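You operate a simulated robot arm through the tools that you are given. There is no shell and no other tool.

Carry out the task below with a simulated robot arm. There is one attempt and no reset: what you move stays moved.

JOB
Clean the divider between lots: empty both pans and brush the chaff away.
Fine: what is left in the pans goes into the bench waste bin, the pans go back on their mats, the white brush clears the chaff and goes back. Set down upright: white bench brush. What is to be rubbed or washed off counts as gone when no trace of it is left.

It is judged by the outcome, as a careful person would: the job done as asked, and still so three seconds after it is handed in. It fails if anything else is knocked over, pushed out of place, dropped, spilled or broken.

ROBOT AND FRAMES
A 7-joint arm with a two-finger parallel gripper, fixed in place. Base frame: the origin is on the floor under the middle of its stand, x ahead of it, y to its left, z up; the work surface is at about z = 850. Lengths are in mm, angles in rad, forces in N, time in s.
It reaches about 1247 mm from its shoulder. Its first joint turns from -2.304 to 2.304 rad. Payload 3.91 kg.
Tool frame: the origin (TCP) lies between the finger pads and is the grasp point; the fingertips stand 30 mm ahead of it; z points along the fingers, y is the line along which they close. Largest opening 110 mm; finger width 20, thickness 10; the body of the gripper, 48 by 112 mm, starts 55 mm behind the TCP.
Orientation is that of the tool frame in the base frame, as [roll, pitch, yaw] about the fixed x, y, z axes, in that order (R = Rz(yaw) Ry(pitch) Rx(roll)). With the fingers straight down and closing along the base's y, the tool's x points along the base's -x, its y along +y and its z along -z.

CONTROLS
- The arm moves only by the tool drive_tool. Its argument "rows" is a list of rows, each a list of 7 numbers: the shift along the tool's x, y, z in units of 25 mm (1.0 is 25 mm), then the turn, a rotation vector about the tool's x, y, z in units of 8 degrees (1.0 is 8 degrees), then the closure, from 0 (fully open) to 1 (shut). In form: [[x, y, z, wx, wy, wz, jaw], ...]. A call has 1 to 20 rows; each row shifts and turns the commanded pose from where the row before left it, along the tool's axes as they then stand. A call with a number of a shift or a turn outside -1 to 1 is refused whole. Rows are played at 5 a second. More than 50 mm and 0.15 rad between two rows, or a gripper value outside its range, and nothing of the call is played. A pose out of reach is approached as far as the arm can. The call stops where the force on the tool passes 40 N (or 10 N more than at its start, if that is more) or the arm is blocked; 0.2 s more then pass. Each finger travels about 108 mm/s and halts on what it meets, pressing with about 44 N; the grip force reading is that of the motor and also rises with nothing between the fingers. The clock runs only during rows and for 0.2 s after the last one: add rows that do not move to give the fingers time. It gives the time, the measured TCP pose, the force on the tool (base axes), the opening and the grip force at its end, in the units of the frame above (readings bear some noise), with the torque about the TCP (base axes, N m) and any sound that the robot's microphone picked up.
- Cameras (640 x 400 px; columns grow to the right, rows downward): "scene" is fixed at [52.3, 499.1, 1448.3]; the picture's right is [0.06, -1.00, 0.00], its down [-0.82, -0.05, -0.57] and it looks along [0.57, 0.03, -0.82] (base axes); focal length 214 px, centre (320, 200). "wrist" rides on the gripper at [72, 17, -103] in the tool frame; the picture's right is [-0.23, 0.97, 0.00], its down [-0.76, -0.18, -0.62] and it looks along [-0.61, -0.14, 0.78] (tool axes); focal length 222 px, centre (320, 200). There is no depth. A picture from a camera that has moved, and an enlarged one, comes with that camera's place and axes in the base frame and with its lens.
- camera(camera): a new picture of that camera. No time passes.
- zoom(camera, box): a new picture of the part [left, top, right, bottom] of that camera's present view, enlarged. No time passes.
- sign_off(): hands the job in; it is judged then, once.

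Places have to be worked out from the pictures, the camera data and where the tool is seen. Open the gripper and draw the arm clear of the work before you hand the job in, unless the task says otherwise.

The tools are called by a JSON object that holds its "fn" and its "kwargs". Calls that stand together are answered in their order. drive_tool: Moves the arm, as the interface text tells. Its arguments: {"type":"object","properties":{"rows":{"type":"array"}},"required":["rows"]} The other tools are called the same way: camera (camera) takes a picture; zoom (camera, box) takes an enlarged picture of a part of a camera's view; sign_off () hands the job in.

At the start:

```text
t: 0.0
eef_pos: [459.9, 586.5, 1327.4]
tcp_rot: [3.142, 0.0, -3.141]
force: [0.3, -0.1, 0.8]
torque: [0.0, 0.01, -0.04]
grip_width: 110.0
grip_force: 0.0
```

scene: 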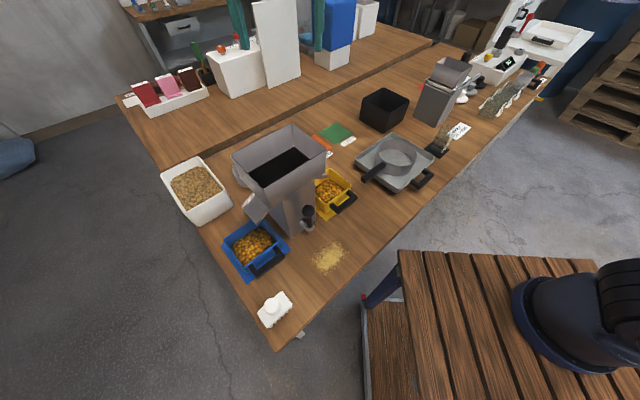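
wrist: 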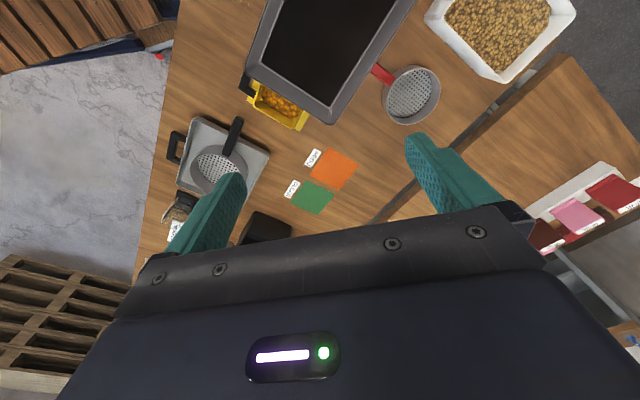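

The first pictures show a divider with a blue pan and a yellow pan, chaff on the bench, a white brush near the corner and a black bin. I'll zoom in for detail before moving.

{"fn": "zoom", "kwargs": {"camera": "scene", "box": [210, 160, 370, 340]}}

{"fn": "zoom", "kwargs": {"camera": "scene", "box": [300, 70, 480, 200]}}

{"fn": "zoom", "kwargs": {"camera": "wrist", "box": [130, 0, 450, 250]}}

```text
2.22 times, centred on (290, 250) of scene
camera zoom: at [52.3, 499.1, 1448.3], right [0.06, -1.0, 0.0], down [-0.82, -0.05, -0.57], along [0.57, 0.03, -0.82], focal length 477 px, centre (387, 89)
```

zoom: 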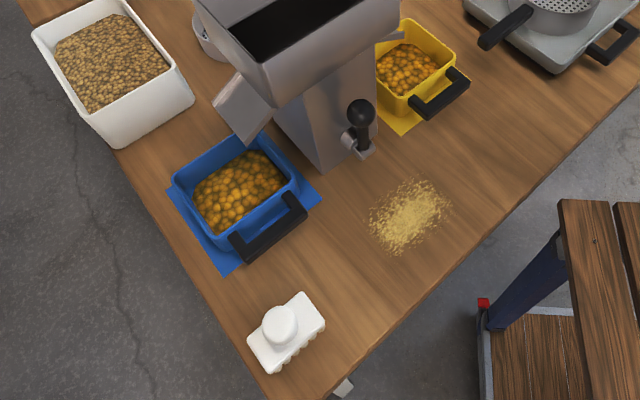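

```text
3.08 times, centred on (390, 135) of scene
camera zoom: at [52.3, 499.1, 1448.3], right [0.06, -1.0, 0.0], down [-0.82, -0.05, -0.57], along [0.57, 0.03, -0.82], focal length 660 px, centre (105, 400)
```

zoom: 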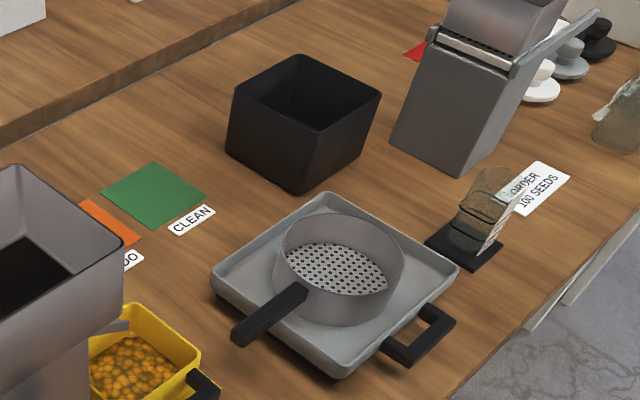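

```text
1.60 times, centred on (290, 125) of wrist
camera zoom: at [388.2, 604.8, 1432.4], right [0.23, 0.97, 0.0], down [0.76, -0.18, 0.62], along [0.61, -0.14, -0.78], focal length 355 px, centre (368, 320)
```

zoom: 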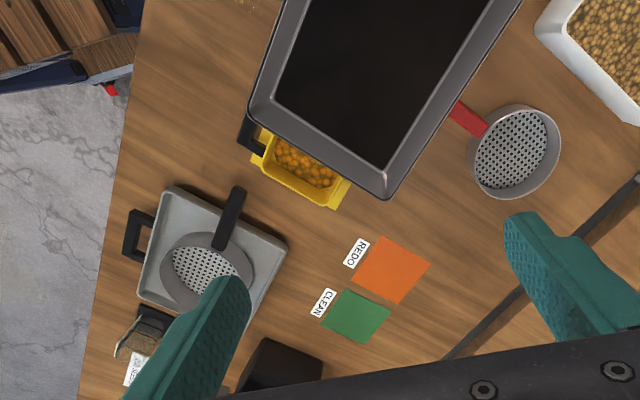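

The bench is turned about 45° in the base frame. I put the blue pan near (280, 705), the yellow pan near (480, 495), the chaff near (270, 487), the brush near (127, 614) and the black bin near (930, 265). I'll move back at this height to look at the blue pan from above with the wrist camera.

{"fn": "drive_tool", "kwargs": {"rows": [[0.94, 0.43, 0, 0, 0, 0, 0], [0.94, 0.43, 0, 0, 0, 0, 0], [0.94, 0.43, 0, 0, 0, 0, 0], [0.94, 0.43, 0, 0, 0, 0, 0], [0.94, 0.43, 0, 0, 0, 0, 0], [0.94, 0.43, 0, 0, 0, 0, 0], [0.94, 0.43, 0, 0, 0, 0, 0], [0.94, 0.43, 0, 0, 0, 0, 0], [0.94, 0.43, 0, 0, 0, 0, 0], [0.94, 0.43, 0, 0, 0, 0, 0], [0.94, 0.43, 0.3, 0, 0, 0, 0], [0.94, 0.43, 0.6, 0, 0, 0, 0], [0.94, 0.43, 0.9, 0, 0, 0, 0], [0.94, 0.43, 0.9, 0, 0, 0, 0], [0.94, 0.43, 0.9, 0, 0, 0, 0], [0, 0, 0.9, 0, 0, 0, 0], [0, 0, 0.9, 0, 0, 0, 0], [0, 0, 0.9, 0, 0, 0, 0]]}}

{"fn": "camera", "kwargs": {"camera": "wrist"}}

{"fn": "camera", "kwargs": {"camera": "scene"}}

```text
t: 3.8
eef_pos: [105.9, 746.7, 1171.8]
tcp_rot: [3.14, -0.002, 3.142]
force: [-0.5, -0.2, -0.1]
torque: [0.02, 0.0, -0.02]
grip_width: 110.2
grip_force: 0.0
```

```text
taken
camera wrist: at [34.9, 765.5, 1275.7], right [0.23, 0.97, 0.0], down [0.76, -0.18, 0.62], along [0.61, -0.14, -0.78], focal length 222 px, centre (320, 200)
```

wrist: 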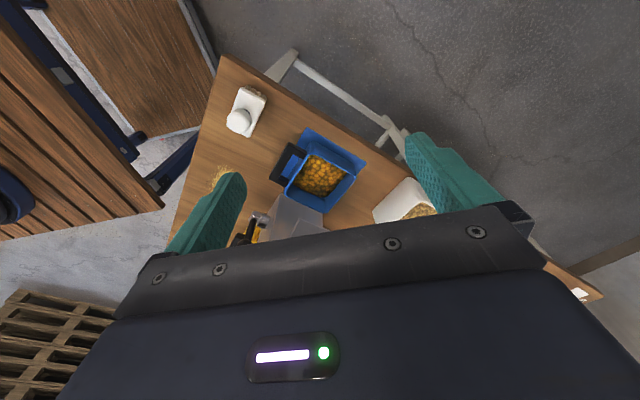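

```text
taken
```

scene: 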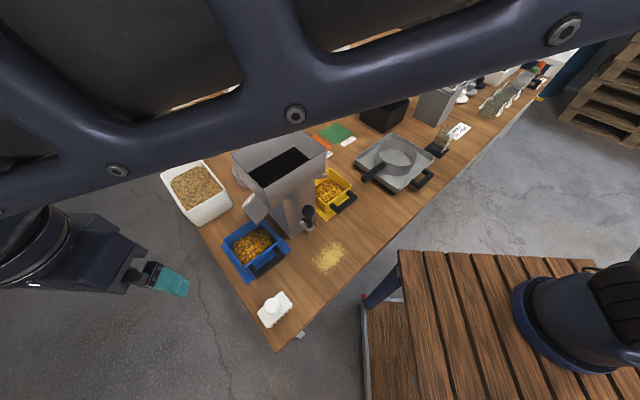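

The wrist camera now has both the blue pan and the brush in view. I'll enlarge it to measure the pan, handle, chute and brush.

{"fn": "zoom", "kwargs": {"camera": "wrist", "box": [200, 60, 440, 250]}}

{"fn": "zoom", "kwargs": {"camera": "wrist", "box": [260, 115, 380, 215]}}

{"fn": "zoom", "kwargs": {"camera": "scene", "box": [210, 190, 330, 290]}}

```text
2.11 times, centred on (320, 155) of wrist
camera zoom: at [34.9, 765.5, 1275.7], right [0.23, 0.97, 0.0], down [0.76, -0.18, 0.62], along [0.61, -0.14, -0.78], focal length 468 px, centre (320, 295)
```

zoom: 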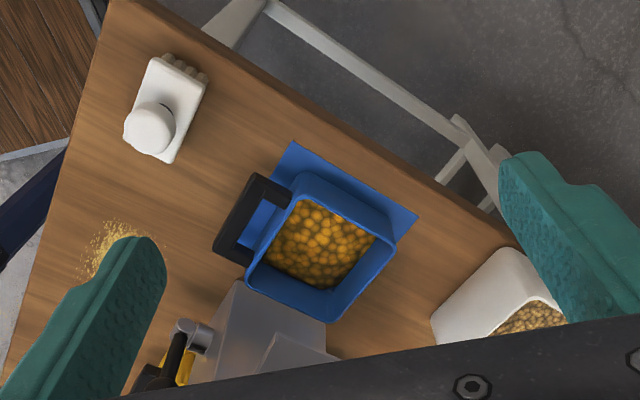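

```text
4.00 times, centred on (320, 165) of wrist
camera zoom: at [34.9, 765.5, 1275.7], right [0.23, 0.97, 0.0], down [0.76, -0.18, 0.62], along [0.61, -0.14, -0.78], focal length 888 px, centre (320, 340)
```

zoom: 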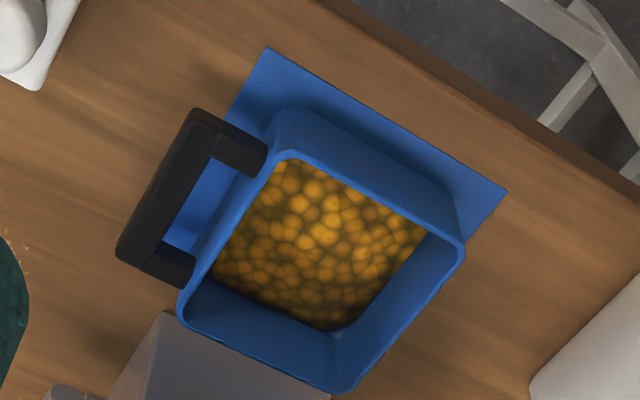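

```text
4.00 times, centred on (270, 240) of scene
camera zoom: at [52.3, 499.1, 1448.3], right [0.06, -1.0, 0.0], down [-0.82, -0.05, -0.57], along [0.57, 0.03, -0.82], focal length 858 px, centre (520, 40)
```

zoom: 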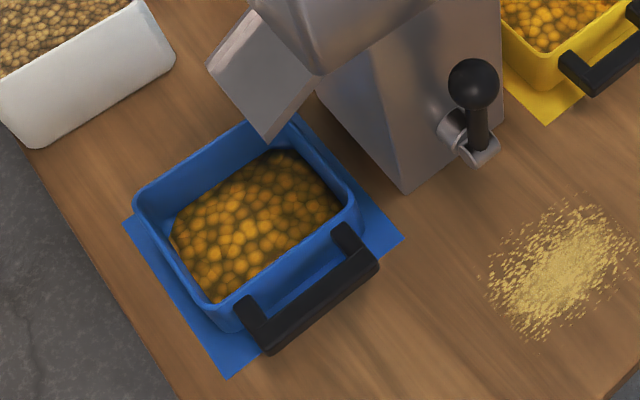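

By triangulation the blue pan is about 107 mm square, centred near (291, 705), with its rim at z≈893. The bar of its handle is centred near (227, 643) with its top at z≈882, and the hopper rim is near z≈1110. I'll turn the tool -45° in yaw and look from the left to see whether the chute overhangs the pan.

{"fn": "drive_tool", "kwargs": {"rows": [[0, 0, 0, 0, 0, 0.9375, 0], [0, 0, 0, 0, 0, 0.9375, 0], [0, 0, 0, 0, 0, 0.9375, 0], [0, 0, 0, 0, 0, 0.9375, 0], [0, 0, 0, 0, 0, 0.9375, 0], [0, 0, 0, 0, 0, 0.9375, 0], [0.14, 0.9, 0.5, 0, 0, 0, 0], [0.14, 0.9, 0.5, 0, 0, 0, 0], [0.14, 0.9, 0.5, 0, 0, 0, 0], [0.14, 0.9, 0.5, 0, 0, 0, 0], [0.14, 0.9, 0.5, 0, 0, 0, 0], [0.14, 0.9, 0.5, 0, 0, 0, 0], [0, 0, 0, 0, 0, 0, 0]]}}

{"fn": "camera", "kwargs": {"camera": "wrist"}}

{"fn": "zoom", "kwargs": {"camera": "wrist", "box": [200, 60, 440, 230]}}

```text
t: 6.6
eef_pos: [186.9, 858.8, 1097.4]
tcp_rot: [-3.141, 0.0, 2.356]
force: [0.1, 0.2, -0.9]
torque: [0.03, 0.02, 0.01]
grip_width: 110.1
grip_force: 0.0
```

```text
taken
camera wrist: at [149.2, 922.6, 1201.4], right [0.85, 0.53, 0.0], down [0.41, -0.66, 0.62], along [0.33, -0.53, -0.78], focal length 222 px, centre (320, 200)
```

wrist: 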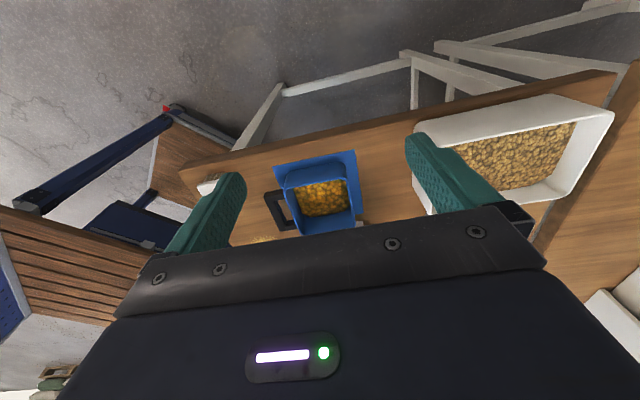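

```text
2.35 times, centred on (320, 145) of wrist
camera zoom: at [149.2, 922.6, 1201.4], right [0.85, 0.53, 0.0], down [0.41, -0.66, 0.62], along [0.33, -0.53, -0.78], focal length 523 px, centre (320, 329)
```

zoom: 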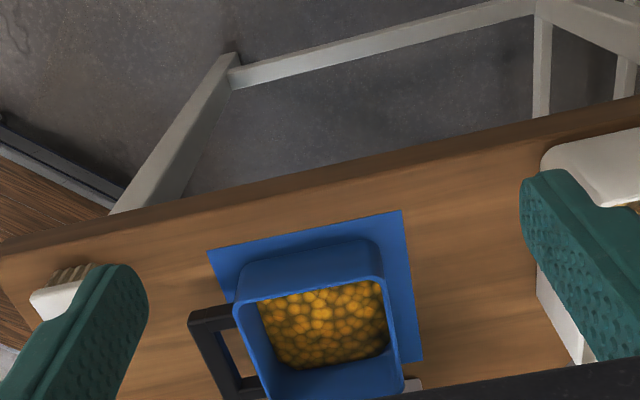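

The pan and handle are clear from this side, but the gripper hides the chute. I'll move 90 mm toward the divider so the chute comes into the visible upper half of the picture.

{"fn": "drive_tool", "kwargs": {"rows": [[-0.9, 0, 0, 0, 0, 0, 0], [-0.9, 0, 0, 0, 0, 0, 0], [-0.9, 0, 0, 0, 0, 0, 0], [-0.9, 0, 0, 0, 0, 0, 0], [0, 0, 0, 0, 0, 0, 0]]}}

{"fn": "camera", "kwargs": {"camera": "wrist"}}

{"fn": "zoom", "kwargs": {"camera": "wrist", "box": [220, 60, 420, 220]}}

```text
t: 7.8
eef_pos: [252.3, 793.7, 1096.2]
tcp_rot: [3.141, -0.001, 2.355]
force: [0.4, -0.6, 0.3]
torque: [-0.04, 0.0, -0.01]
grip_width: 110.1
grip_force: 0.0
```

```text
taken
camera wrist: at [213.4, 858.7, 1200.8], right [0.85, 0.53, 0.0], down [0.41, -0.66, 0.62], along [0.33, -0.53, -0.78], focal length 222 px, centre (320, 200)
```

wrist: 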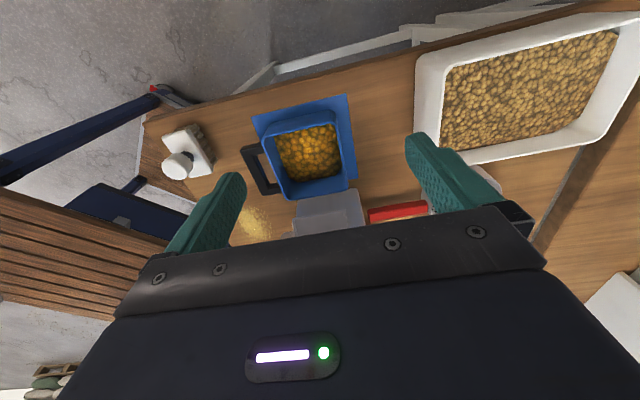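

```text
2.50 times, centred on (320, 140) of wrist
camera zoom: at [213.4, 858.7, 1200.8], right [0.85, 0.53, 0.0], down [0.41, -0.66, 0.62], along [0.33, -0.53, -0.78], focal length 555 px, centre (320, 350)
```

zoom: 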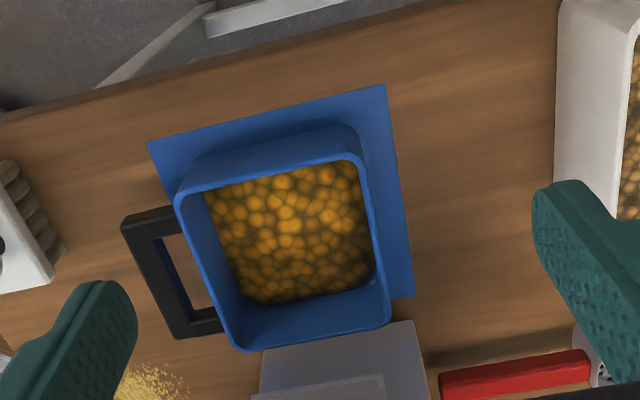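

The lower edge of the chute overhangs the pan by about 25 mm, at z≈950. So the lift has to be small first, then sideways away from the divider, then up. I'll go above the handle bar and check its exact place between the fingers.

{"fn": "drive_tool", "kwargs": {"rows": [[0, -0.87, 0, 0, 0, 0, 0], [0, -0.87, 0, 0, 0, 0, 0], [0, -0.87, 0, 0, 0, 0, 0], [0, -0.87, 0, 0, 0, 0, 0], [0, -0.87, 0, 0, 0, 0, 0], [0, -0.87, 0, 0, 0, 0, 0], [-0.93, 0, 0, 0, 0, 0, 0], [-0.93, 0, 0, 0, 0, 0, 0], [-0.93, 0, 0, 0, 0, 0, 0], [-0.93, 0, 0, 0, 0, 0, 0], [0, 0, 0.96, 0, 0, 0, 0], [0, 0, 0.96, 0, 0, 0, 0], [0, 0, 0.96, 0, 0, 0, 0], [0, 0, 0.96, 0, 0, 0, 0], [0, 0, 0, 0, 0, 0, 0]]}}

{"fn": "camera", "kwargs": {"camera": "wrist"}}

{"fn": "camera", "kwargs": {"camera": "scene"}}

```text
t: 11.0
eef_pos: [223.7, 637.9, 999.3]
tcp_rot: [-3.141, 0.001, 2.356]
force: [-0.6, -0.3, 0.3]
torque: [0.03, -0.02, 0.03]
grip_width: 110.0
grip_force: 0.0
```

```text
taken
camera wrist: at [185.1, 702.1, 1104.2], right [0.85, 0.53, 0.0], down [0.41, -0.66, 0.62], along [0.33, -0.53, -0.78], focal length 222 px, centre (320, 200)
```

wrist: 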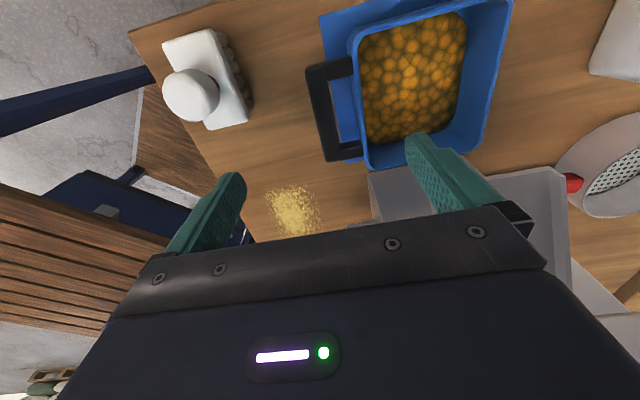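

```text
taken
```

scene: 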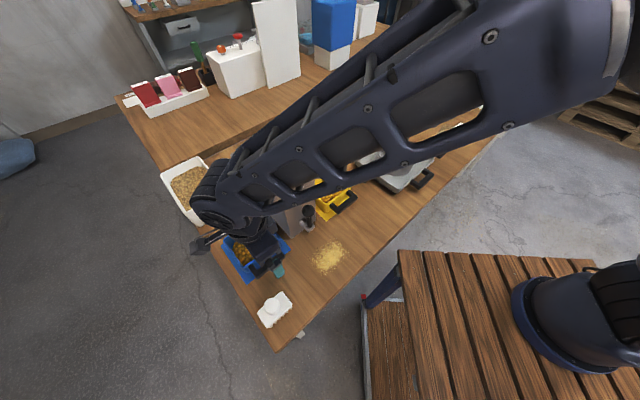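

The handle bar lies almost exactly under the tool centre. I'll zoom in to fix its centre and height.

{"fn": "zoom", "kwargs": {"camera": "wrist", "box": [250, 40, 410, 200]}}

{"fn": "zoom", "kwargs": {"camera": "wrist", "box": [120, 0, 280, 160]}}

```text
2.50 times, centred on (330, 120) of wrist
camera zoom: at [185.1, 702.1, 1104.2], right [0.85, 0.53, 0.0], down [0.41, -0.66, 0.62], along [0.33, -0.53, -0.78], focal length 555 px, centre (295, 400)
```

zoom: 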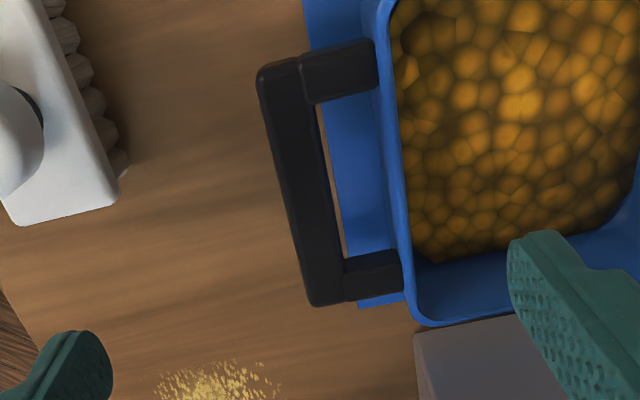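

```text
2.50 times, centred on (200, 80) of wrist
camera zoom: at [185.1, 702.1, 1104.2], right [0.85, 0.53, 0.0], down [0.41, -0.66, 0.62], along [0.33, -0.53, -0.78], focal length 555 px, centre (620, 500)
```

zoom: 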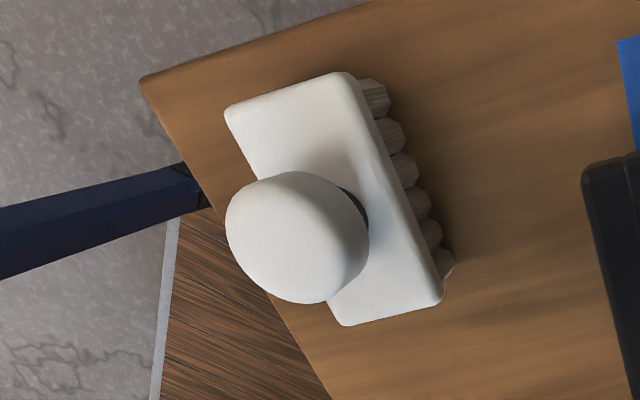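

The bar's centre line is at v≈614.5 mm along the bench normal, centred at about (229, 640), and it is about 15 mm wide. There is 26 mm between it and the pan rim. I'll shift 5 mm toward the bar centre and pre-close to about 30 mm before going down.

{"fn": "drive_tool", "kwargs": {"rows": [[-0.06, 0.21, 0, 0, 0, 0, 0.5], [0, 0, 0, 0, 0, 0, 0.727], [0, 0, 0, 0, 0, 0, 0.727], [0, 0, 0.6, 0, 0, 0, 0.727], [0, 0, 0.6, 0, 0, 0, 0.727], [0, 0, 0.6, 0, 0, 0, 0.727], [0, 0, 0, 0, 0, 0, 0.727]]}}

{"fn": "camera", "kwargs": {"camera": "wrist"}}

{"fn": "zoom", "kwargs": {"camera": "wrist", "box": [240, 80, 400, 210]}}

{"fn": "zoom", "kwargs": {"camera": "scene", "box": [180, 150, 360, 300]}}

```text
t: 12.6
eef_pos: [227.2, 638.9, 956.5]
tcp_rot: [3.141, 0.001, 2.356]
force: [0.5, 0.5, -0.2]
torque: [0.0, -0.02, -0.02]
grip_width: 29.8
grip_force: 0.1
```

```text
taken
camera wrist: at [189.6, 704.2, 1060.0], right [0.85, 0.53, 0.0], down [0.41, -0.66, 0.62], along [0.33, -0.53, -0.78], focal length 222 px, centre (320, 200)
```

wrist: 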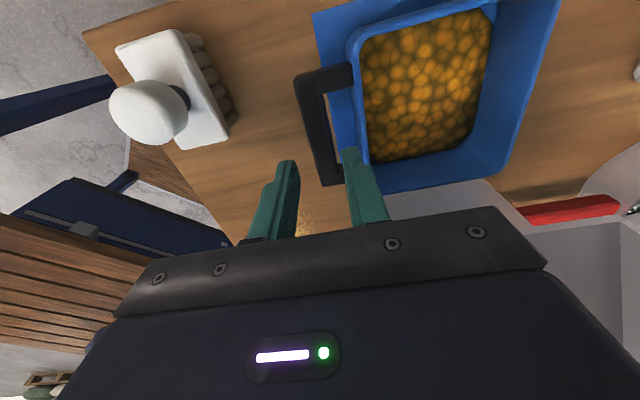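

```text
3.08 times, centred on (320, 145) of wrist
camera zoom: at [189.6, 704.2, 1060.0], right [0.85, 0.53, 0.0], down [0.41, -0.66, 0.62], along [0.33, -0.53, -0.78], focal length 684 px, centre (320, 369)
```

zoom: 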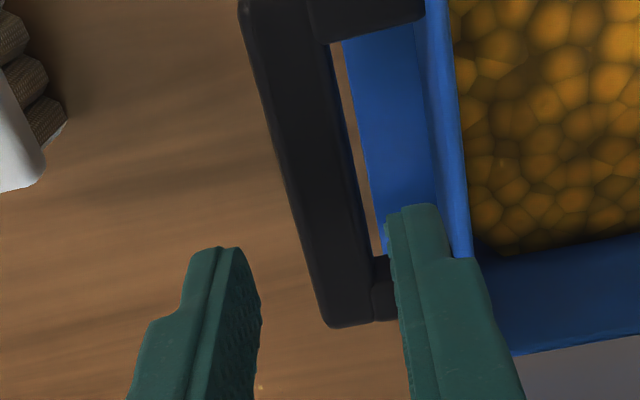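

```text
2.67 times, centred on (270, 225) of scene
camera zoom: at [52.3, 499.1, 1448.3], right [0.06, -1.0, 0.0], down [-0.82, -0.05, -0.57], along [0.57, 0.03, -0.82], focal length 572 px, centre (453, 133)
```

zoom: 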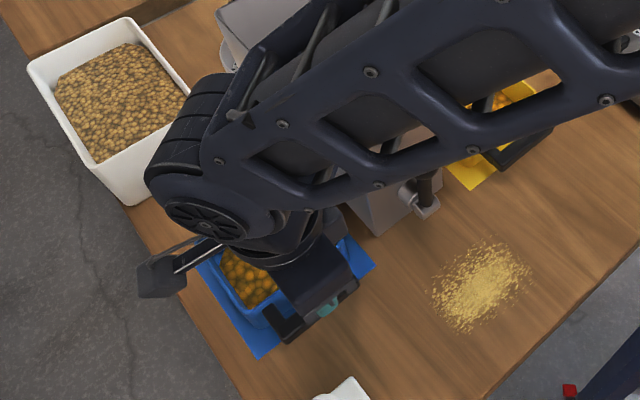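

The bar lies midway between the fingers, which read 29.8 mm open. I'll go down 66 mm so the fingertips pass below the bar and stop just above the mat.

{"fn": "drive_tool", "kwargs": {"rows": [[0, 0, 0.6, 0, 0, 0, 0.727], [0, 0, 0.6, 0, 0, 0, 0.727], [0, 0, 0.6, 0, 0, 0, 0.727], [0, 0, 0.5, 0, 0, 0, 0.727], [0, 0, 0.34, 0, 0, 0, 0.727], [0, 0, 0, 0, 0, 0, 0.727]]}}

{"fn": "zoom", "kwargs": {"camera": "wrist", "box": [240, 80, 400, 210]}}

{"fn": "zoom", "kwargs": {"camera": "scene", "box": [200, 200, 320, 300]}}

```text
t: 14.0
eef_pos: [228.2, 641.3, 887.7]
tcp_rot: [3.141, 0.0, 2.355]
force: [0.5, -0.5, 0.3]
torque: [0.01, 0.0, 0.0]
grip_width: 30.3
grip_force: 0.0
```

```text
3.08 times, centred on (320, 145) of wrist
camera zoom: at [190.6, 705.1, 992.9], right [0.85, 0.53, 0.0], down [0.41, -0.66, 0.62], along [0.33, -0.53, -0.78], focal length 684 px, centre (320, 369)
```

zoom: 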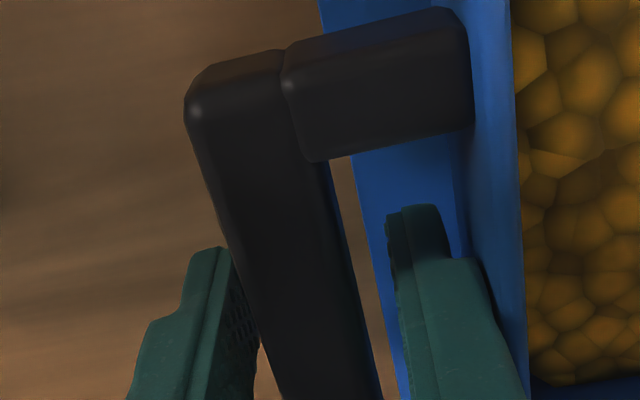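

```text
4.00 times, centred on (260, 250) of scene
camera zoom: at [52.3, 499.1, 1448.3], right [0.06, -1.0, 0.0], down [-0.82, -0.05, -0.57], along [0.57, 0.03, -0.82], focal length 858 px, centre (560, 0)
```

zoom: 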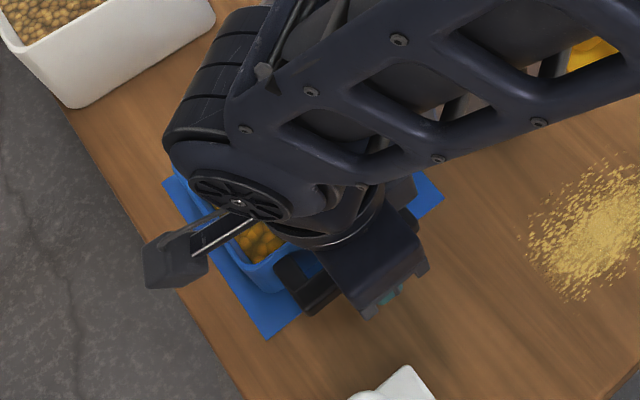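

The fingers straddle the bar with no contact. I'll close on it now.

{"fn": "drive_tool", "kwargs": {"rows": [[0, 0, 0, 0, 0, 0, 0.85], [0, 0, 0, 0, 0, 0, 1], [0, 0, 0, 0, 0, 0, 1], [0, 0, 0, 0, 0, 0, 1]]}}

{"fn": "zoom", "kwargs": {"camera": "wrist", "box": [240, 80, 400, 210]}}

```text
t: 15.0
eef_pos: [228.0, 640.2, 889.2]
tcp_rot: [3.141, 0.001, 2.354]
force: [-0.5, -0.2, 0.5]
torque: [0.03, 0.03, 0.0]
grip_width: 17.5
grip_force: 44.3
```

```text
3.08 times, centred on (320, 145) of wrist
camera zoom: at [190.6, 705.1, 992.9], right [0.85, 0.53, 0.0], down [0.41, -0.66, 0.62], along [0.33, -0.53, -0.78], focal length 684 px, centre (320, 369)
```

zoom: 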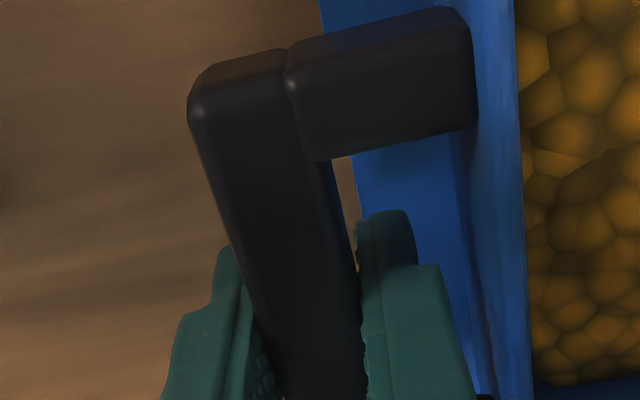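

The grip holds at 17.5 mm and 44 N. I'll lift 15 mm and check that the pan stays level.

{"fn": "drive_tool", "kwargs": {"rows": [[0, 0, -0.2, 0, 0, 0, 1], [0, 0, -0.2, 0, 0, 0, 1], [0, 0, -0.2, 0, 0, 0, 1], [0, 0, 0, 0, 0, 0, 1], [0, 0, 0, 0, 0, 0, 1]]}}

{"fn": "camera", "kwargs": {"camera": "wrist"}}

{"fn": "zoom", "kwargs": {"camera": "scene", "box": [200, 200, 320, 300]}}

```text
t: 16.2
eef_pos: [230.0, 640.8, 902.4]
tcp_rot: [3.141, -0.001, 2.356]
force: [-1.1, 0.5, -1.6]
torque: [-0.12, 0.1, 0.02]
grip_width: 17.4
grip_force: 43.8
```

```text
taken
camera wrist: at [191.5, 704.7, 1007.2], right [0.85, 0.53, 0.0], down [0.41, -0.66, 0.62], along [0.33, -0.53, -0.78], focal length 222 px, centre (320, 200)
```

wrist: 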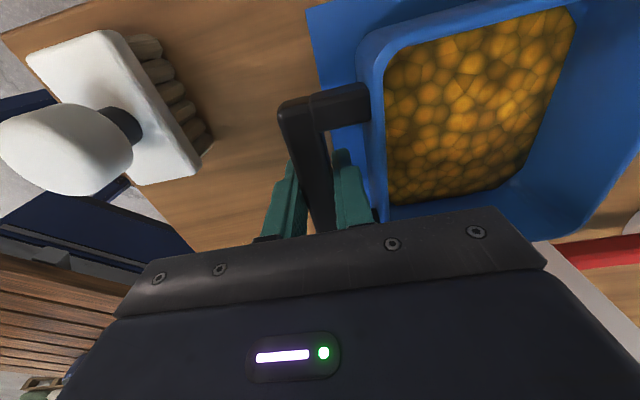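

```text
4.00 times, centred on (260, 250) of scene
camera zoom: at [52.3, 499.1, 1448.3], right [0.06, -1.0, 0.0], down [-0.82, -0.05, -0.57], along [0.57, 0.03, -0.82], focal length 858 px, centre (560, 0)
```

zoom: 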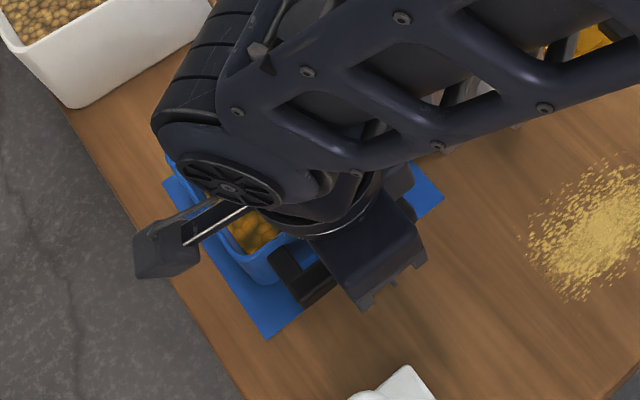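

The pan lifted level; the readings give about 1.7 N and 0.16 N m, and it has not rotated in the grip. I'll slide it 60 mm away from the divider to clear the chute, then raise it.

{"fn": "drive_tool", "kwargs": {"rows": [[0.3, 0, 0, 0, 0, 0, 1], [0.6, 0, 0, 0, 0, 0, 1], [0.6, 0, 0, 0, 0, 0, 1], [0.6, 0, 0, 0, 0, 0, 1], [0.3, 0, 0, 0, 0, 0, 1], [0, 0, -0.3, 0, 0, 0, 1], [0, 0, -0.6, 0, 0, 0, 1], [0, 0, -0.8, 0, 0, 0, 1], [0, 0, -0.8, 0, 0, 0, 1], [0, 0, -0.8, 0, 0, 0, 1], [0, 0, -0.5, 0, 0, 0, 1], [0, 0, -0.2, 0, 0, 0, 1], [0, 0, 0, 0, 0, 0, 1]]}}

{"fn": "camera", "kwargs": {"camera": "wrist"}}

{"fn": "camera", "kwargs": {"camera": "scene"}}

```text
t: 19.0
eef_pos: [188.3, 682.2, 1002.8]
tcp_rot: [3.142, 0.001, 2.354]
force: [-0.3, 0.9, -1.6]
torque: [-0.13, 0.11, -0.05]
grip_width: 17.8
grip_force: 44.4
```

```text
taken
camera wrist: at [149.1, 747.1, 1107.4], right [0.85, 0.53, 0.0], down [0.41, -0.66, 0.62], along [0.33, -0.53, -0.78], focal length 222 px, centre (320, 200)
```

wrist: 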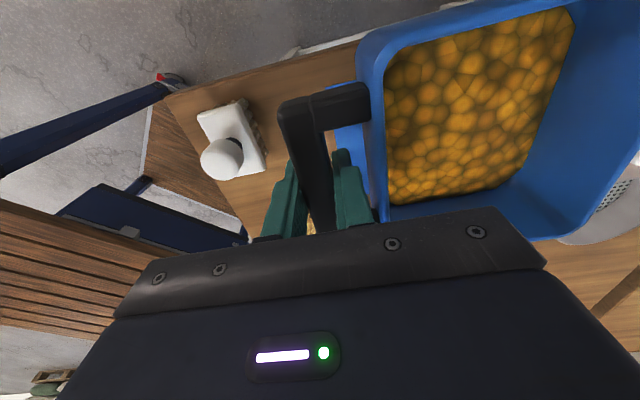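

```text
taken
```

scene: 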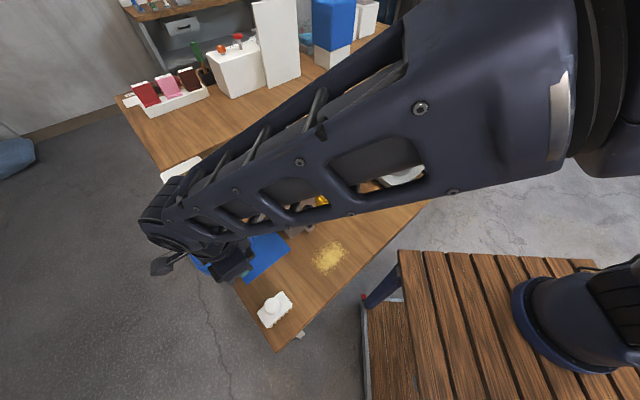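

The pan is held steady and clear of the chute. I'll raise it to z≈1215, well above the hopper rim at about 1110, and begin travelling toward the bin.

{"fn": "drive_tool", "kwargs": {"rows": [[0, 0, -0.4, 0, 0, 0, 1], [0, 0, -0.8, 0, 0, 0, 1], [0, 0, -1, 0, 0, 0, 1], [0, 0, -1, 0, 0, 0, 1], [0, 0, -1, 0, 0, 0, 1], [0, 0, -1, 0, 0, 0, 1], [0, 0, -1, 0, 0, 0, 1], [0, 0, -1, 0, 0, 0, 1], [0, 0, -0.8, 0, 0, 0, 1], [-0.2, 0.05, -0.5, 0, 0, 0, 1], [-0.5, 0.1, 0, 0, 0, 0, 1], [-0.8, 0.15, 0, 0, 0, 0, 1], [-0.95, 0.17, 0, 0, 0, 0, 1], [-0.95, 0.17, 0, 0, 0, 0, 1], [-0.95, 0.17, 0, 0, 0, 0, 1], [-0.95, 0.17, 0, 0, 0, 0, 1], [-0.95, 0.17, 0, 0, 0, 0, 1], [-0.7, 0.12, 0, 0, 0, 0, 1], [-0.35, 0.06, 0, 0, 0, 0, 1], [0, 0, 0, 0, 0, 0, 1]]}}

{"fn": "camera", "kwargs": {"camera": "wrist"}}

{"fn": "camera", "kwargs": {"camera": "scene"}}

```text
t: 23.2
eef_pos: [341.5, 577.3, 1218.2]
tcp_rot: [-3.14, 0.001, 2.356]
force: [0.1, 0.2, -1.7]
torque: [-0.16, 0.12, 0.02]
grip_width: 17.6
grip_force: 44.0
```

```text
taken
camera wrist: at [302.1, 641.3, 1322.1], right [0.85, 0.53, 0.0], down [0.41, -0.66, 0.62], along [0.33, -0.53, -0.78], focal length 222 px, centre (320, 200)
```

wrist: 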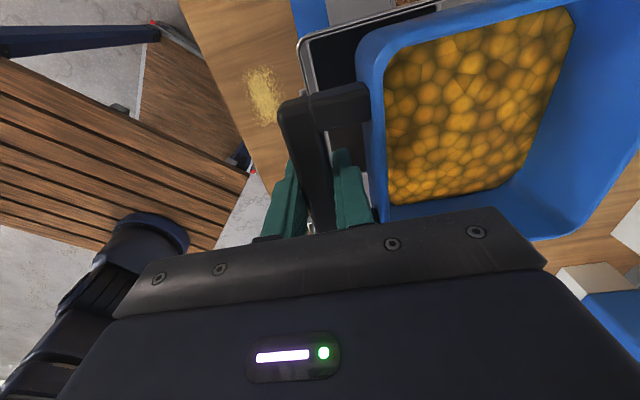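

```text
taken
```

scene: 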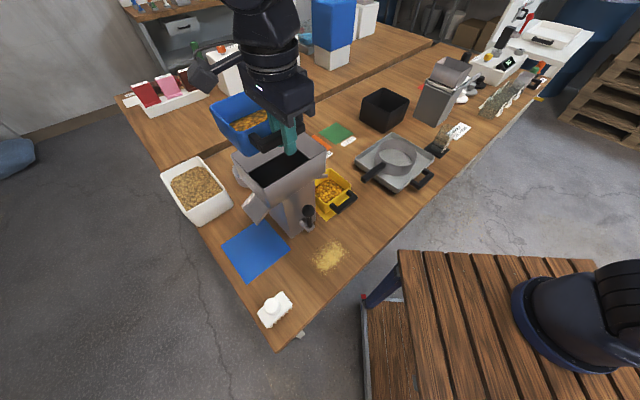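

The travel is clean: the blue mat stayed in place and the pan is level. I'll continue along the same line toward a hover point left of the grey counter and above the black bin.

{"fn": "drive_tool", "kwargs": {"rows": [[-0.4, 0.07, 0, 0, 0, 0, 1], [-0.7, 0.12, 0, 0, 0, 0, 1], [-0.95, 0.168, 0, 0, 0, 0, 1], [-0.95, 0.168, 0, 0, 0, 0, 1], [-0.95, 0.168, 0, 0, 0, 0, 1], [-0.95, 0.168, 0, 0, 0, 0, 1], [-0.95, 0.168, 0, 0, 0, 0, 1], [-0.95, 0.168, 0, 0, 0, 0, 1], [-0.95, 0.168, 0, 0, 0, 0, 1], [-0.95, 0.168, 0, 0, 0, 0, 1], [-0.95, 0.168, 0, 0, 0, 0, 1], [-0.95, 0.168, 0, 0, 0, 0, 1], [-0.95, 0.168, 0, 0, 0, 0, 1], [-0.95, 0.168, 0, 0, 0, 0, 1], [-0.95, 0.168, 0, 0, 0, 0, 1], [-0.95, 0.168, 0, 0, 0, 0, 1], [-0.95, 0.168, 0, 0, 0, 0, 1], [-0.7, 0.12, 0, 0, 0, 0, 1], [-0.4, 0.07, 0, 0, 0, 0, 1], [0, 0, 0, 0, 0, 0, 1]]}}

{"fn": "camera", "kwargs": {"camera": "wrist"}}

{"fn": "camera", "kwargs": {"camera": "scene"}}

```text
t: 27.4
eef_pos: [680.6, 336.2, 1217.4]
tcp_rot: [3.14, -0.001, 2.357]
force: [0.9, -0.4, -2.0]
torque: [-0.12, 0.09, 0.0]
grip_width: 17.5
grip_force: 44.3
```

```text
taken
camera wrist: at [642.7, 401.0, 1321.2], right [0.85, 0.53, 0.0], down [0.41, -0.66, 0.62], along [0.33, -0.53, -0.78], focal length 222 px, centre (320, 200)
```

wrist: 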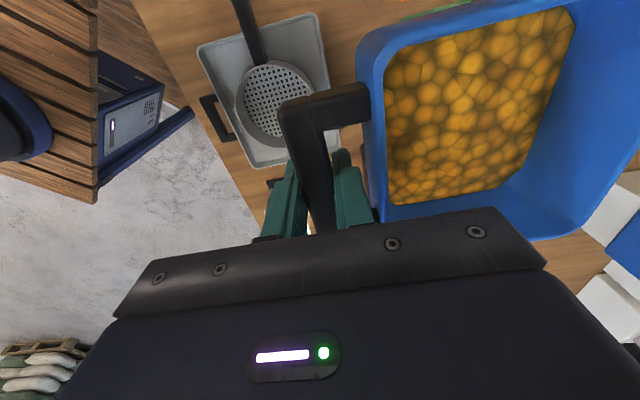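

```text
taken
```

scene: 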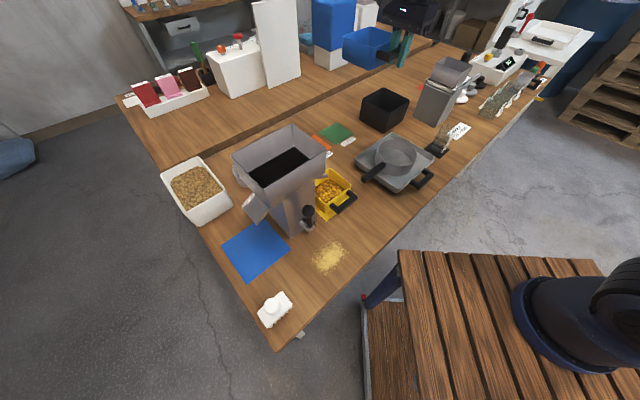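

Scene and wrist both agree that the way is clear. I'll finish the approach to about (923, 168) and descend to z≈1145, then check the alignment over the bin with the scene camera.

{"fn": "drive_tool", "kwargs": {"rows": [[-0.5, 0.158, 0, 0, 0, 0, 1], [-0.8, 0.158, 0, 0, 0, 0, 1], [-0.95, 0.158, 0, 0, 0, 0, 1], [-0.95, 0.158, 0, 0, 0, 0, 1], [-0.95, 0.158, 0, 0, 0, 0, 1], [-0.95, 0.158, 0, 0, 0, 0, 1], [-0.95, 0.158, 0, 0, 0, 0, 1], [-0.95, 0.158, 0, 0, 0, 0, 1], [-0.95, 0.158, 0, 0, 0, 0, 1], [-0.95, 0.158, 0, 0, 0, 0, 1], [-0.95, 0.158, 0, 0, 0, 0, 1], [-0.9, 0.158, 0, 0, 0, 0, 1], [-0.83, 0.158, 0, 0, 0, 0, 1], [0, 0, 0.5, 0, 0, 0, 1], [0, 0, 0.9, 0, 0, 0, 1], [0, 0, 0.9, 0, 0, 0, 1], [0, 0, 0.5, 0, 0, 0, 1], [0, 0, 0, 0, 0, 0, 1]]}}

{"fn": "camera", "kwargs": {"camera": "wrist"}}

{"fn": "camera", "kwargs": {"camera": "scene"}}

{"fn": "zoom", "kwargs": {"camera": "scene", "box": [310, 0, 510, 160]}}

```text
t: 31.2
eef_pos: [925.1, 166.0, 1146.8]
tcp_rot: [3.141, 0.0, 2.357]
force: [-0.4, 0.3, -2.2]
torque: [-0.15, 0.11, -0.01]
grip_width: 17.5
grip_force: 44.3
```

```text
taken
camera wrist: at [886.5, 231.3, 1251.4], right [0.85, 0.53, 0.0], down [0.41, -0.66, 0.62], along [0.33, -0.53, -0.78], focal length 222 px, centre (320, 200)
```

wrist: 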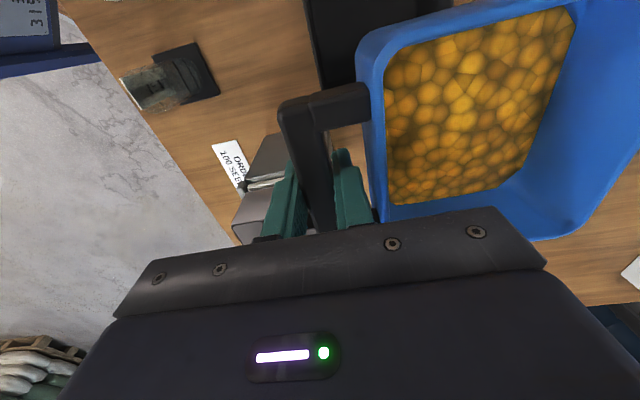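

```text
taken
```

scene: 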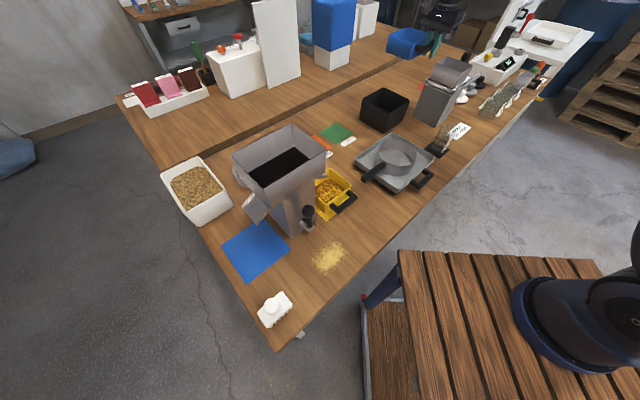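

```text
2.50 times, centred on (410, 80) of scene
camera zoom: at [52.3, 499.1, 1448.3], right [0.06, -1.0, 0.0], down [-0.82, -0.05, -0.57], along [0.57, 0.03, -0.82], focal length 536 px, centre (95, 500)
```

zoom: 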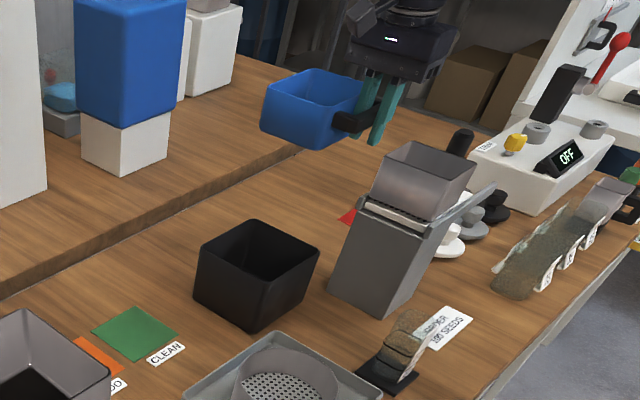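

The wrist camera also sees part of the bin rim at the top edge of its picture. I'll zoom there to refine the bin position by triangulation.

{"fn": "zoom", "kwargs": {"camera": "wrist", "box": [260, 0, 480, 140]}}

{"fn": "zoom", "kwargs": {"camera": "scene", "box": [340, 70, 460, 150]}}

```text
2.86 times, centred on (370, 70) of wrist
camera zoom: at [886.5, 231.3, 1251.4], right [0.85, 0.53, 0.0], down [0.41, -0.66, 0.62], along [0.33, -0.53, -0.78], focal length 635 px, centre (177, 571)
```

zoom: 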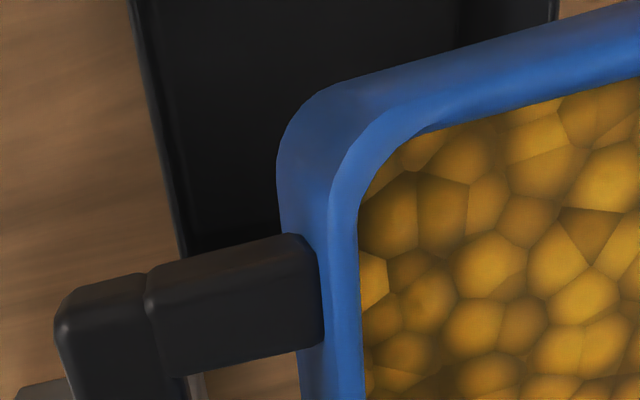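

```text
5.00 times, centred on (400, 110) of scene
camera zoom: at [52.3, 499.1, 1448.3], right [0.06, -1.0, 0.0], down [-0.82, -0.05, -0.57], along [0.57, 0.03, -0.82], focal length 1072 px, centre (-80, 650)
```

zoom: 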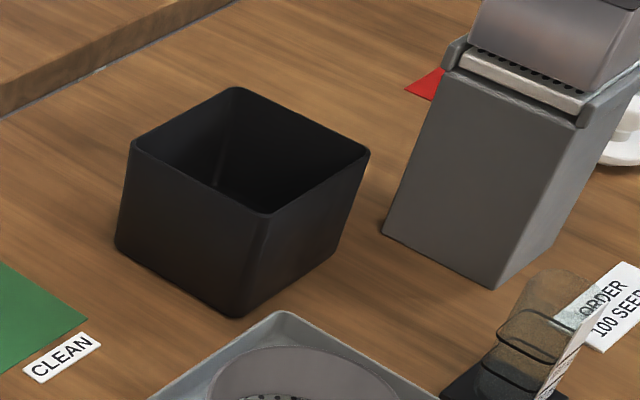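

Combining both cameras, the bin rim spans about 134×140 mm, centred near (931, 273), with its rim at z≈950. The wrist camera will swing below the gripper when I tip, so I'll tip with the pan lip at z≈1050 to keep it clear. Now I'll trim the position and go down to z≈1045.

{"fn": "drive_tool", "kwargs": {"rows": [[0.12, -0.188, 0.4, 0, 0, 0, 1], [0.12, -0.188, 0.8, 0, 0, 0, 1], [0, 0, 0.9, 0, 0, 0, 1], [0, 0, 0.9, 0, 0, 0, 1], [0, 0, 0.7, 0, 0, 0, 1], [0, 0, 0.3, 0, 0, 0, 1], [0, 0, 0, 0, 0, 0, 1]]}}

{"fn": "zoom", "kwargs": {"camera": "scene", "box": [310, 20, 510, 160]}}

{"fn": "camera", "kwargs": {"camera": "wrist"}}

```text
t: 32.8
eef_pos: [913.3, 164.1, 1043.7]
tcp_rot: [3.14, -0.001, 2.356]
force: [0.3, -0.6, -1.6]
torque: [-0.11, 0.09, 0.01]
grip_width: 17.3
grip_force: 43.7
```

```text
2.86 times, centred on (410, 90) of scene
camera zoom: at [52.3, 499.1, 1448.3], right [0.06, -1.0, 0.0], down [-0.82, -0.05, -0.57], along [0.57, 0.03, -0.82], focal length 613 px, centre (63, 514)
```

zoom: 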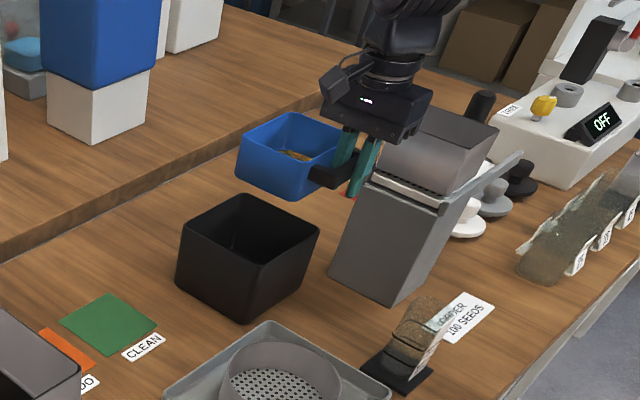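

```text
taken
camera wrist: at [875.0, 229.8, 1148.5], right [0.85, 0.53, 0.0], down [0.41, -0.66, 0.62], along [0.33, -0.53, -0.78], focal length 222 px, centre (320, 200)
```

wrist: 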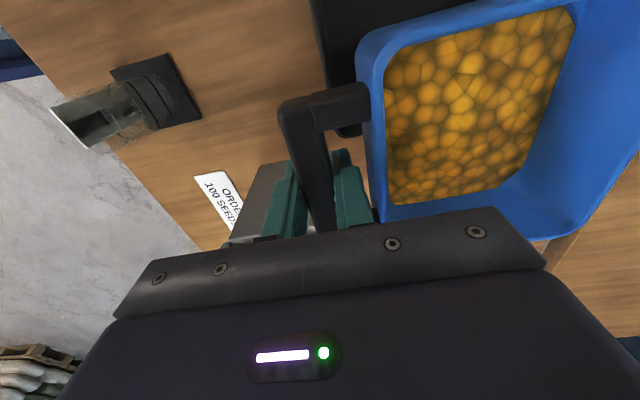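

The pan sits correctly behind and above the bin with its left lip at the bin's middle. I'll tip slowly about that lip, first 40°.

{"fn": "drive_tool", "kwargs": {"rows": [[-0.009, 0, -0.148, 0, -0.5, 0, 1], [-0.009, 0, -0.148, 0, -0.5, 0, 1], [-0.009, 0, -0.148, 0, -0.5, 0, 1], [-0.009, 0, -0.148, 0, -0.5, 0, 1], [-0.009, 0, -0.148, 0, -0.5, 0, 1], [-0.009, 0, -0.148, 0, -0.5, 0, 1], [-0.009, 0, -0.148, 0, -0.5, 0, 1], [-0.009, 0, -0.148, 0, -0.5, 0, 1], [-0.009, 0, -0.148, 0, -0.5, 0, 1], [-0.009, 0, -0.148, 0, -0.5, 0, 1], [0, 0, 0, 0, 0, 0, 1]]}}

{"fn": "zoom", "kwargs": {"camera": "scene", "box": [310, 20, 510, 160]}}

{"fn": "camera", "kwargs": {"camera": "wrist"}}

```text
t: 35.2
eef_pos: [907.0, 171.0, 1079.8]
tcp_rot: [3.14, 0.697, 2.354]
force: [-0.3, 0.3, -2.1]
torque: [-0.09, 0.08, -0.03]
grip_width: 17.4
grip_force: 43.9
```

```text
2.86 times, centred on (410, 90) of scene
camera zoom: at [52.3, 499.1, 1448.3], right [0.06, -1.0, 0.0], down [-0.82, -0.05, -0.57], along [0.57, 0.03, -0.82], focal length 613 px, centre (63, 514)
```

zoom: 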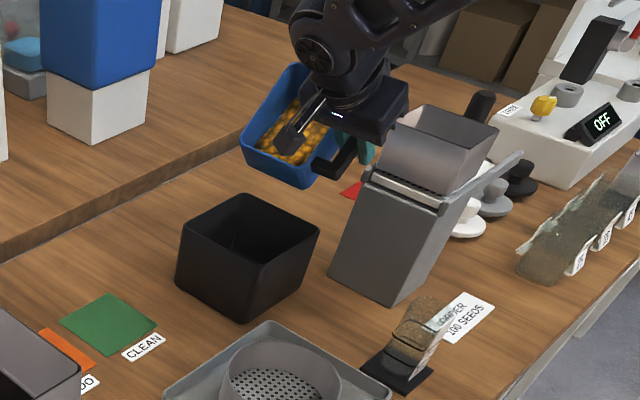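

```text
taken
camera wrist: at [833.5, 272.1, 1115.0], right [0.81, 0.56, 0.15], down [0.0, -0.26, 0.97], along [0.58, -0.78, -0.21], focal length 222 px, centre (320, 200)
```

wrist: 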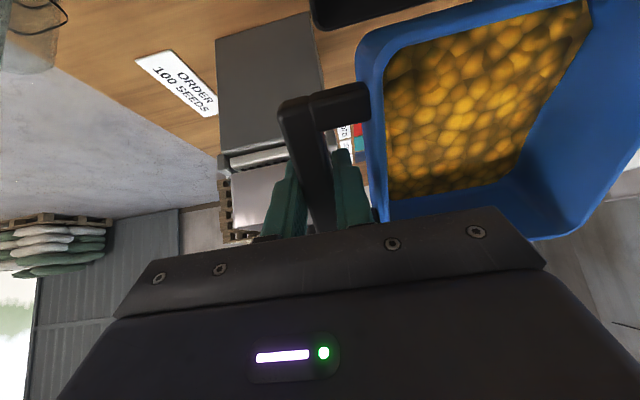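

At 40° the contents still hold, and nothing is close to touching. I'll continue tipping to about 76°.

{"fn": "drive_tool", "kwargs": {"rows": [[-0.009, 0, -0.148, 0, -0.5, 0, 1], [-0.009, 0, -0.148, 0, -0.5, 0, 1], [-0.009, 0, -0.148, 0, -0.5, 0, 1], [-0.009, 0, -0.148, 0, -0.5, 0, 1], [-0.009, 0, -0.148, 0, -0.5, 0, 1], [-0.009, 0, -0.148, 0, -0.5, 0, 1], [-0.009, 0, -0.148, 0, -0.5, 0, 1], [-0.009, 0, -0.148, 0, -0.5, 0, 1], [-0.009, 0, -0.148, 0, -0.5, 0, 1], [0, 0, 0, 0, 0, 0, 1]]}}

{"fn": "zoom", "kwargs": {"camera": "scene", "box": [310, 20, 510, 160]}}

{"fn": "camera", "kwargs": {"camera": "wrist"}}

```text
t: 37.4
eef_pos: [886.7, 189.5, 1100.5]
tcp_rot: [3.14, 1.325, 2.355]
force: [-0.1, -0.4, -1.8]
torque: [-0.12, 0.11, -0.01]
grip_width: 17.7
grip_force: 43.6
```

```text
2.86 times, centred on (410, 90) of scene
camera zoom: at [52.3, 499.1, 1448.3], right [0.06, -1.0, 0.0], down [-0.82, -0.05, -0.57], along [0.57, 0.03, -0.82], focal length 613 px, centre (63, 514)
```

zoom: 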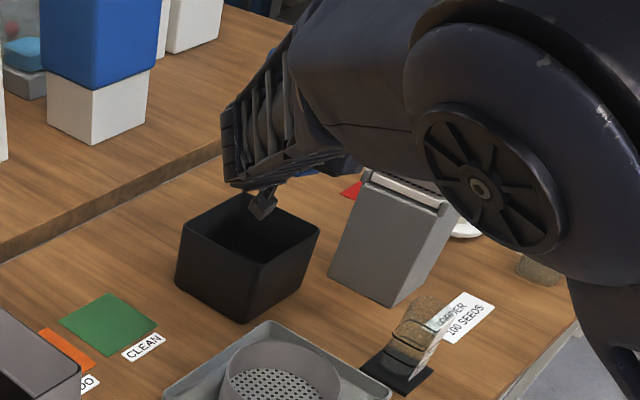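

```text
taken
camera wrist: at [817.4, 286.6, 1055.9], right [0.73, 0.65, 0.22], down [-0.42, 0.17, 0.89], along [0.54, -0.74, 0.4], focal length 222 px, centre (320, 200)
```

wrist: 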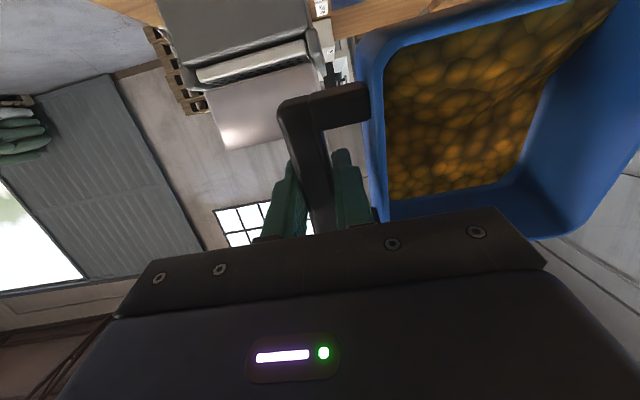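

At 76° the contents are just starting to shift and the force readings are unchanged. I'll keep tipping about the lip to about 108°.

{"fn": "drive_tool", "kwargs": {"rows": [[-0.009, 0, -0.148, 0, -0.5, 0, 1], [-0.009, 0, -0.148, 0, -0.5, 0, 1], [-0.009, 0, -0.148, 0, -0.5, 0, 1], [-0.009, 0, -0.148, 0, -0.5, 0, 1], [-0.009, 0, -0.148, 0, -0.5, 0, 1], [-0.009, 0, -0.148, 0, -0.5, 0, 1], [-0.009, 0, -0.148, 0, -0.5, 0, 1], [-0.009, 0, -0.148, 0, -0.5, 0, 1], [0, 0, 0, 0, 0, 0, 1]]}}

{"fn": "camera", "kwargs": {"camera": "scene"}}

{"fn": "camera", "kwargs": {"camera": "wrist"}}

```text
t: 39.4
eef_pos: [867.0, 211.2, 1102.5]
tcp_rot: [-0.001, 1.257, -0.784]
force: [-0.1, -1.1, -1.6]
torque: [-0.04, 0.1, -0.02]
grip_width: 17.5
grip_force: 44.2
```

```text
taken
```

scene: 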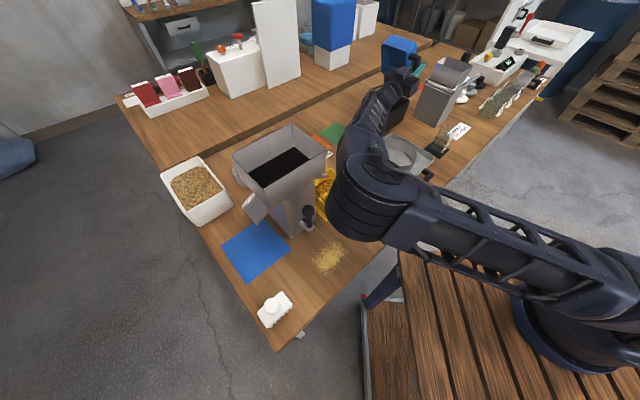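

```text
taken
camera wrist: at [826.8, 278.8, 1002.7], right [0.64, 0.74, 0.22], down [-0.71, 0.46, 0.53], along [0.29, -0.49, 0.82], focal length 222 px, centre (320, 200)
```

wrist: 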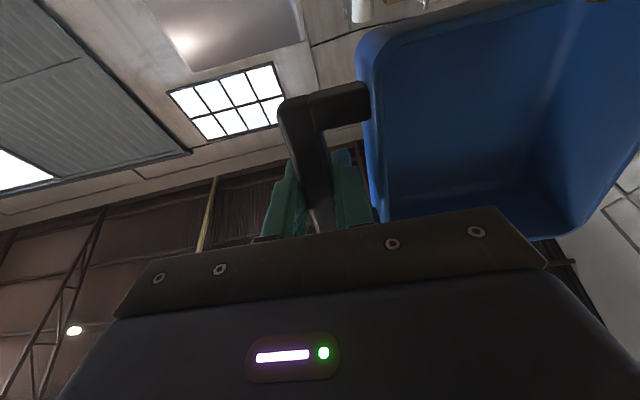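

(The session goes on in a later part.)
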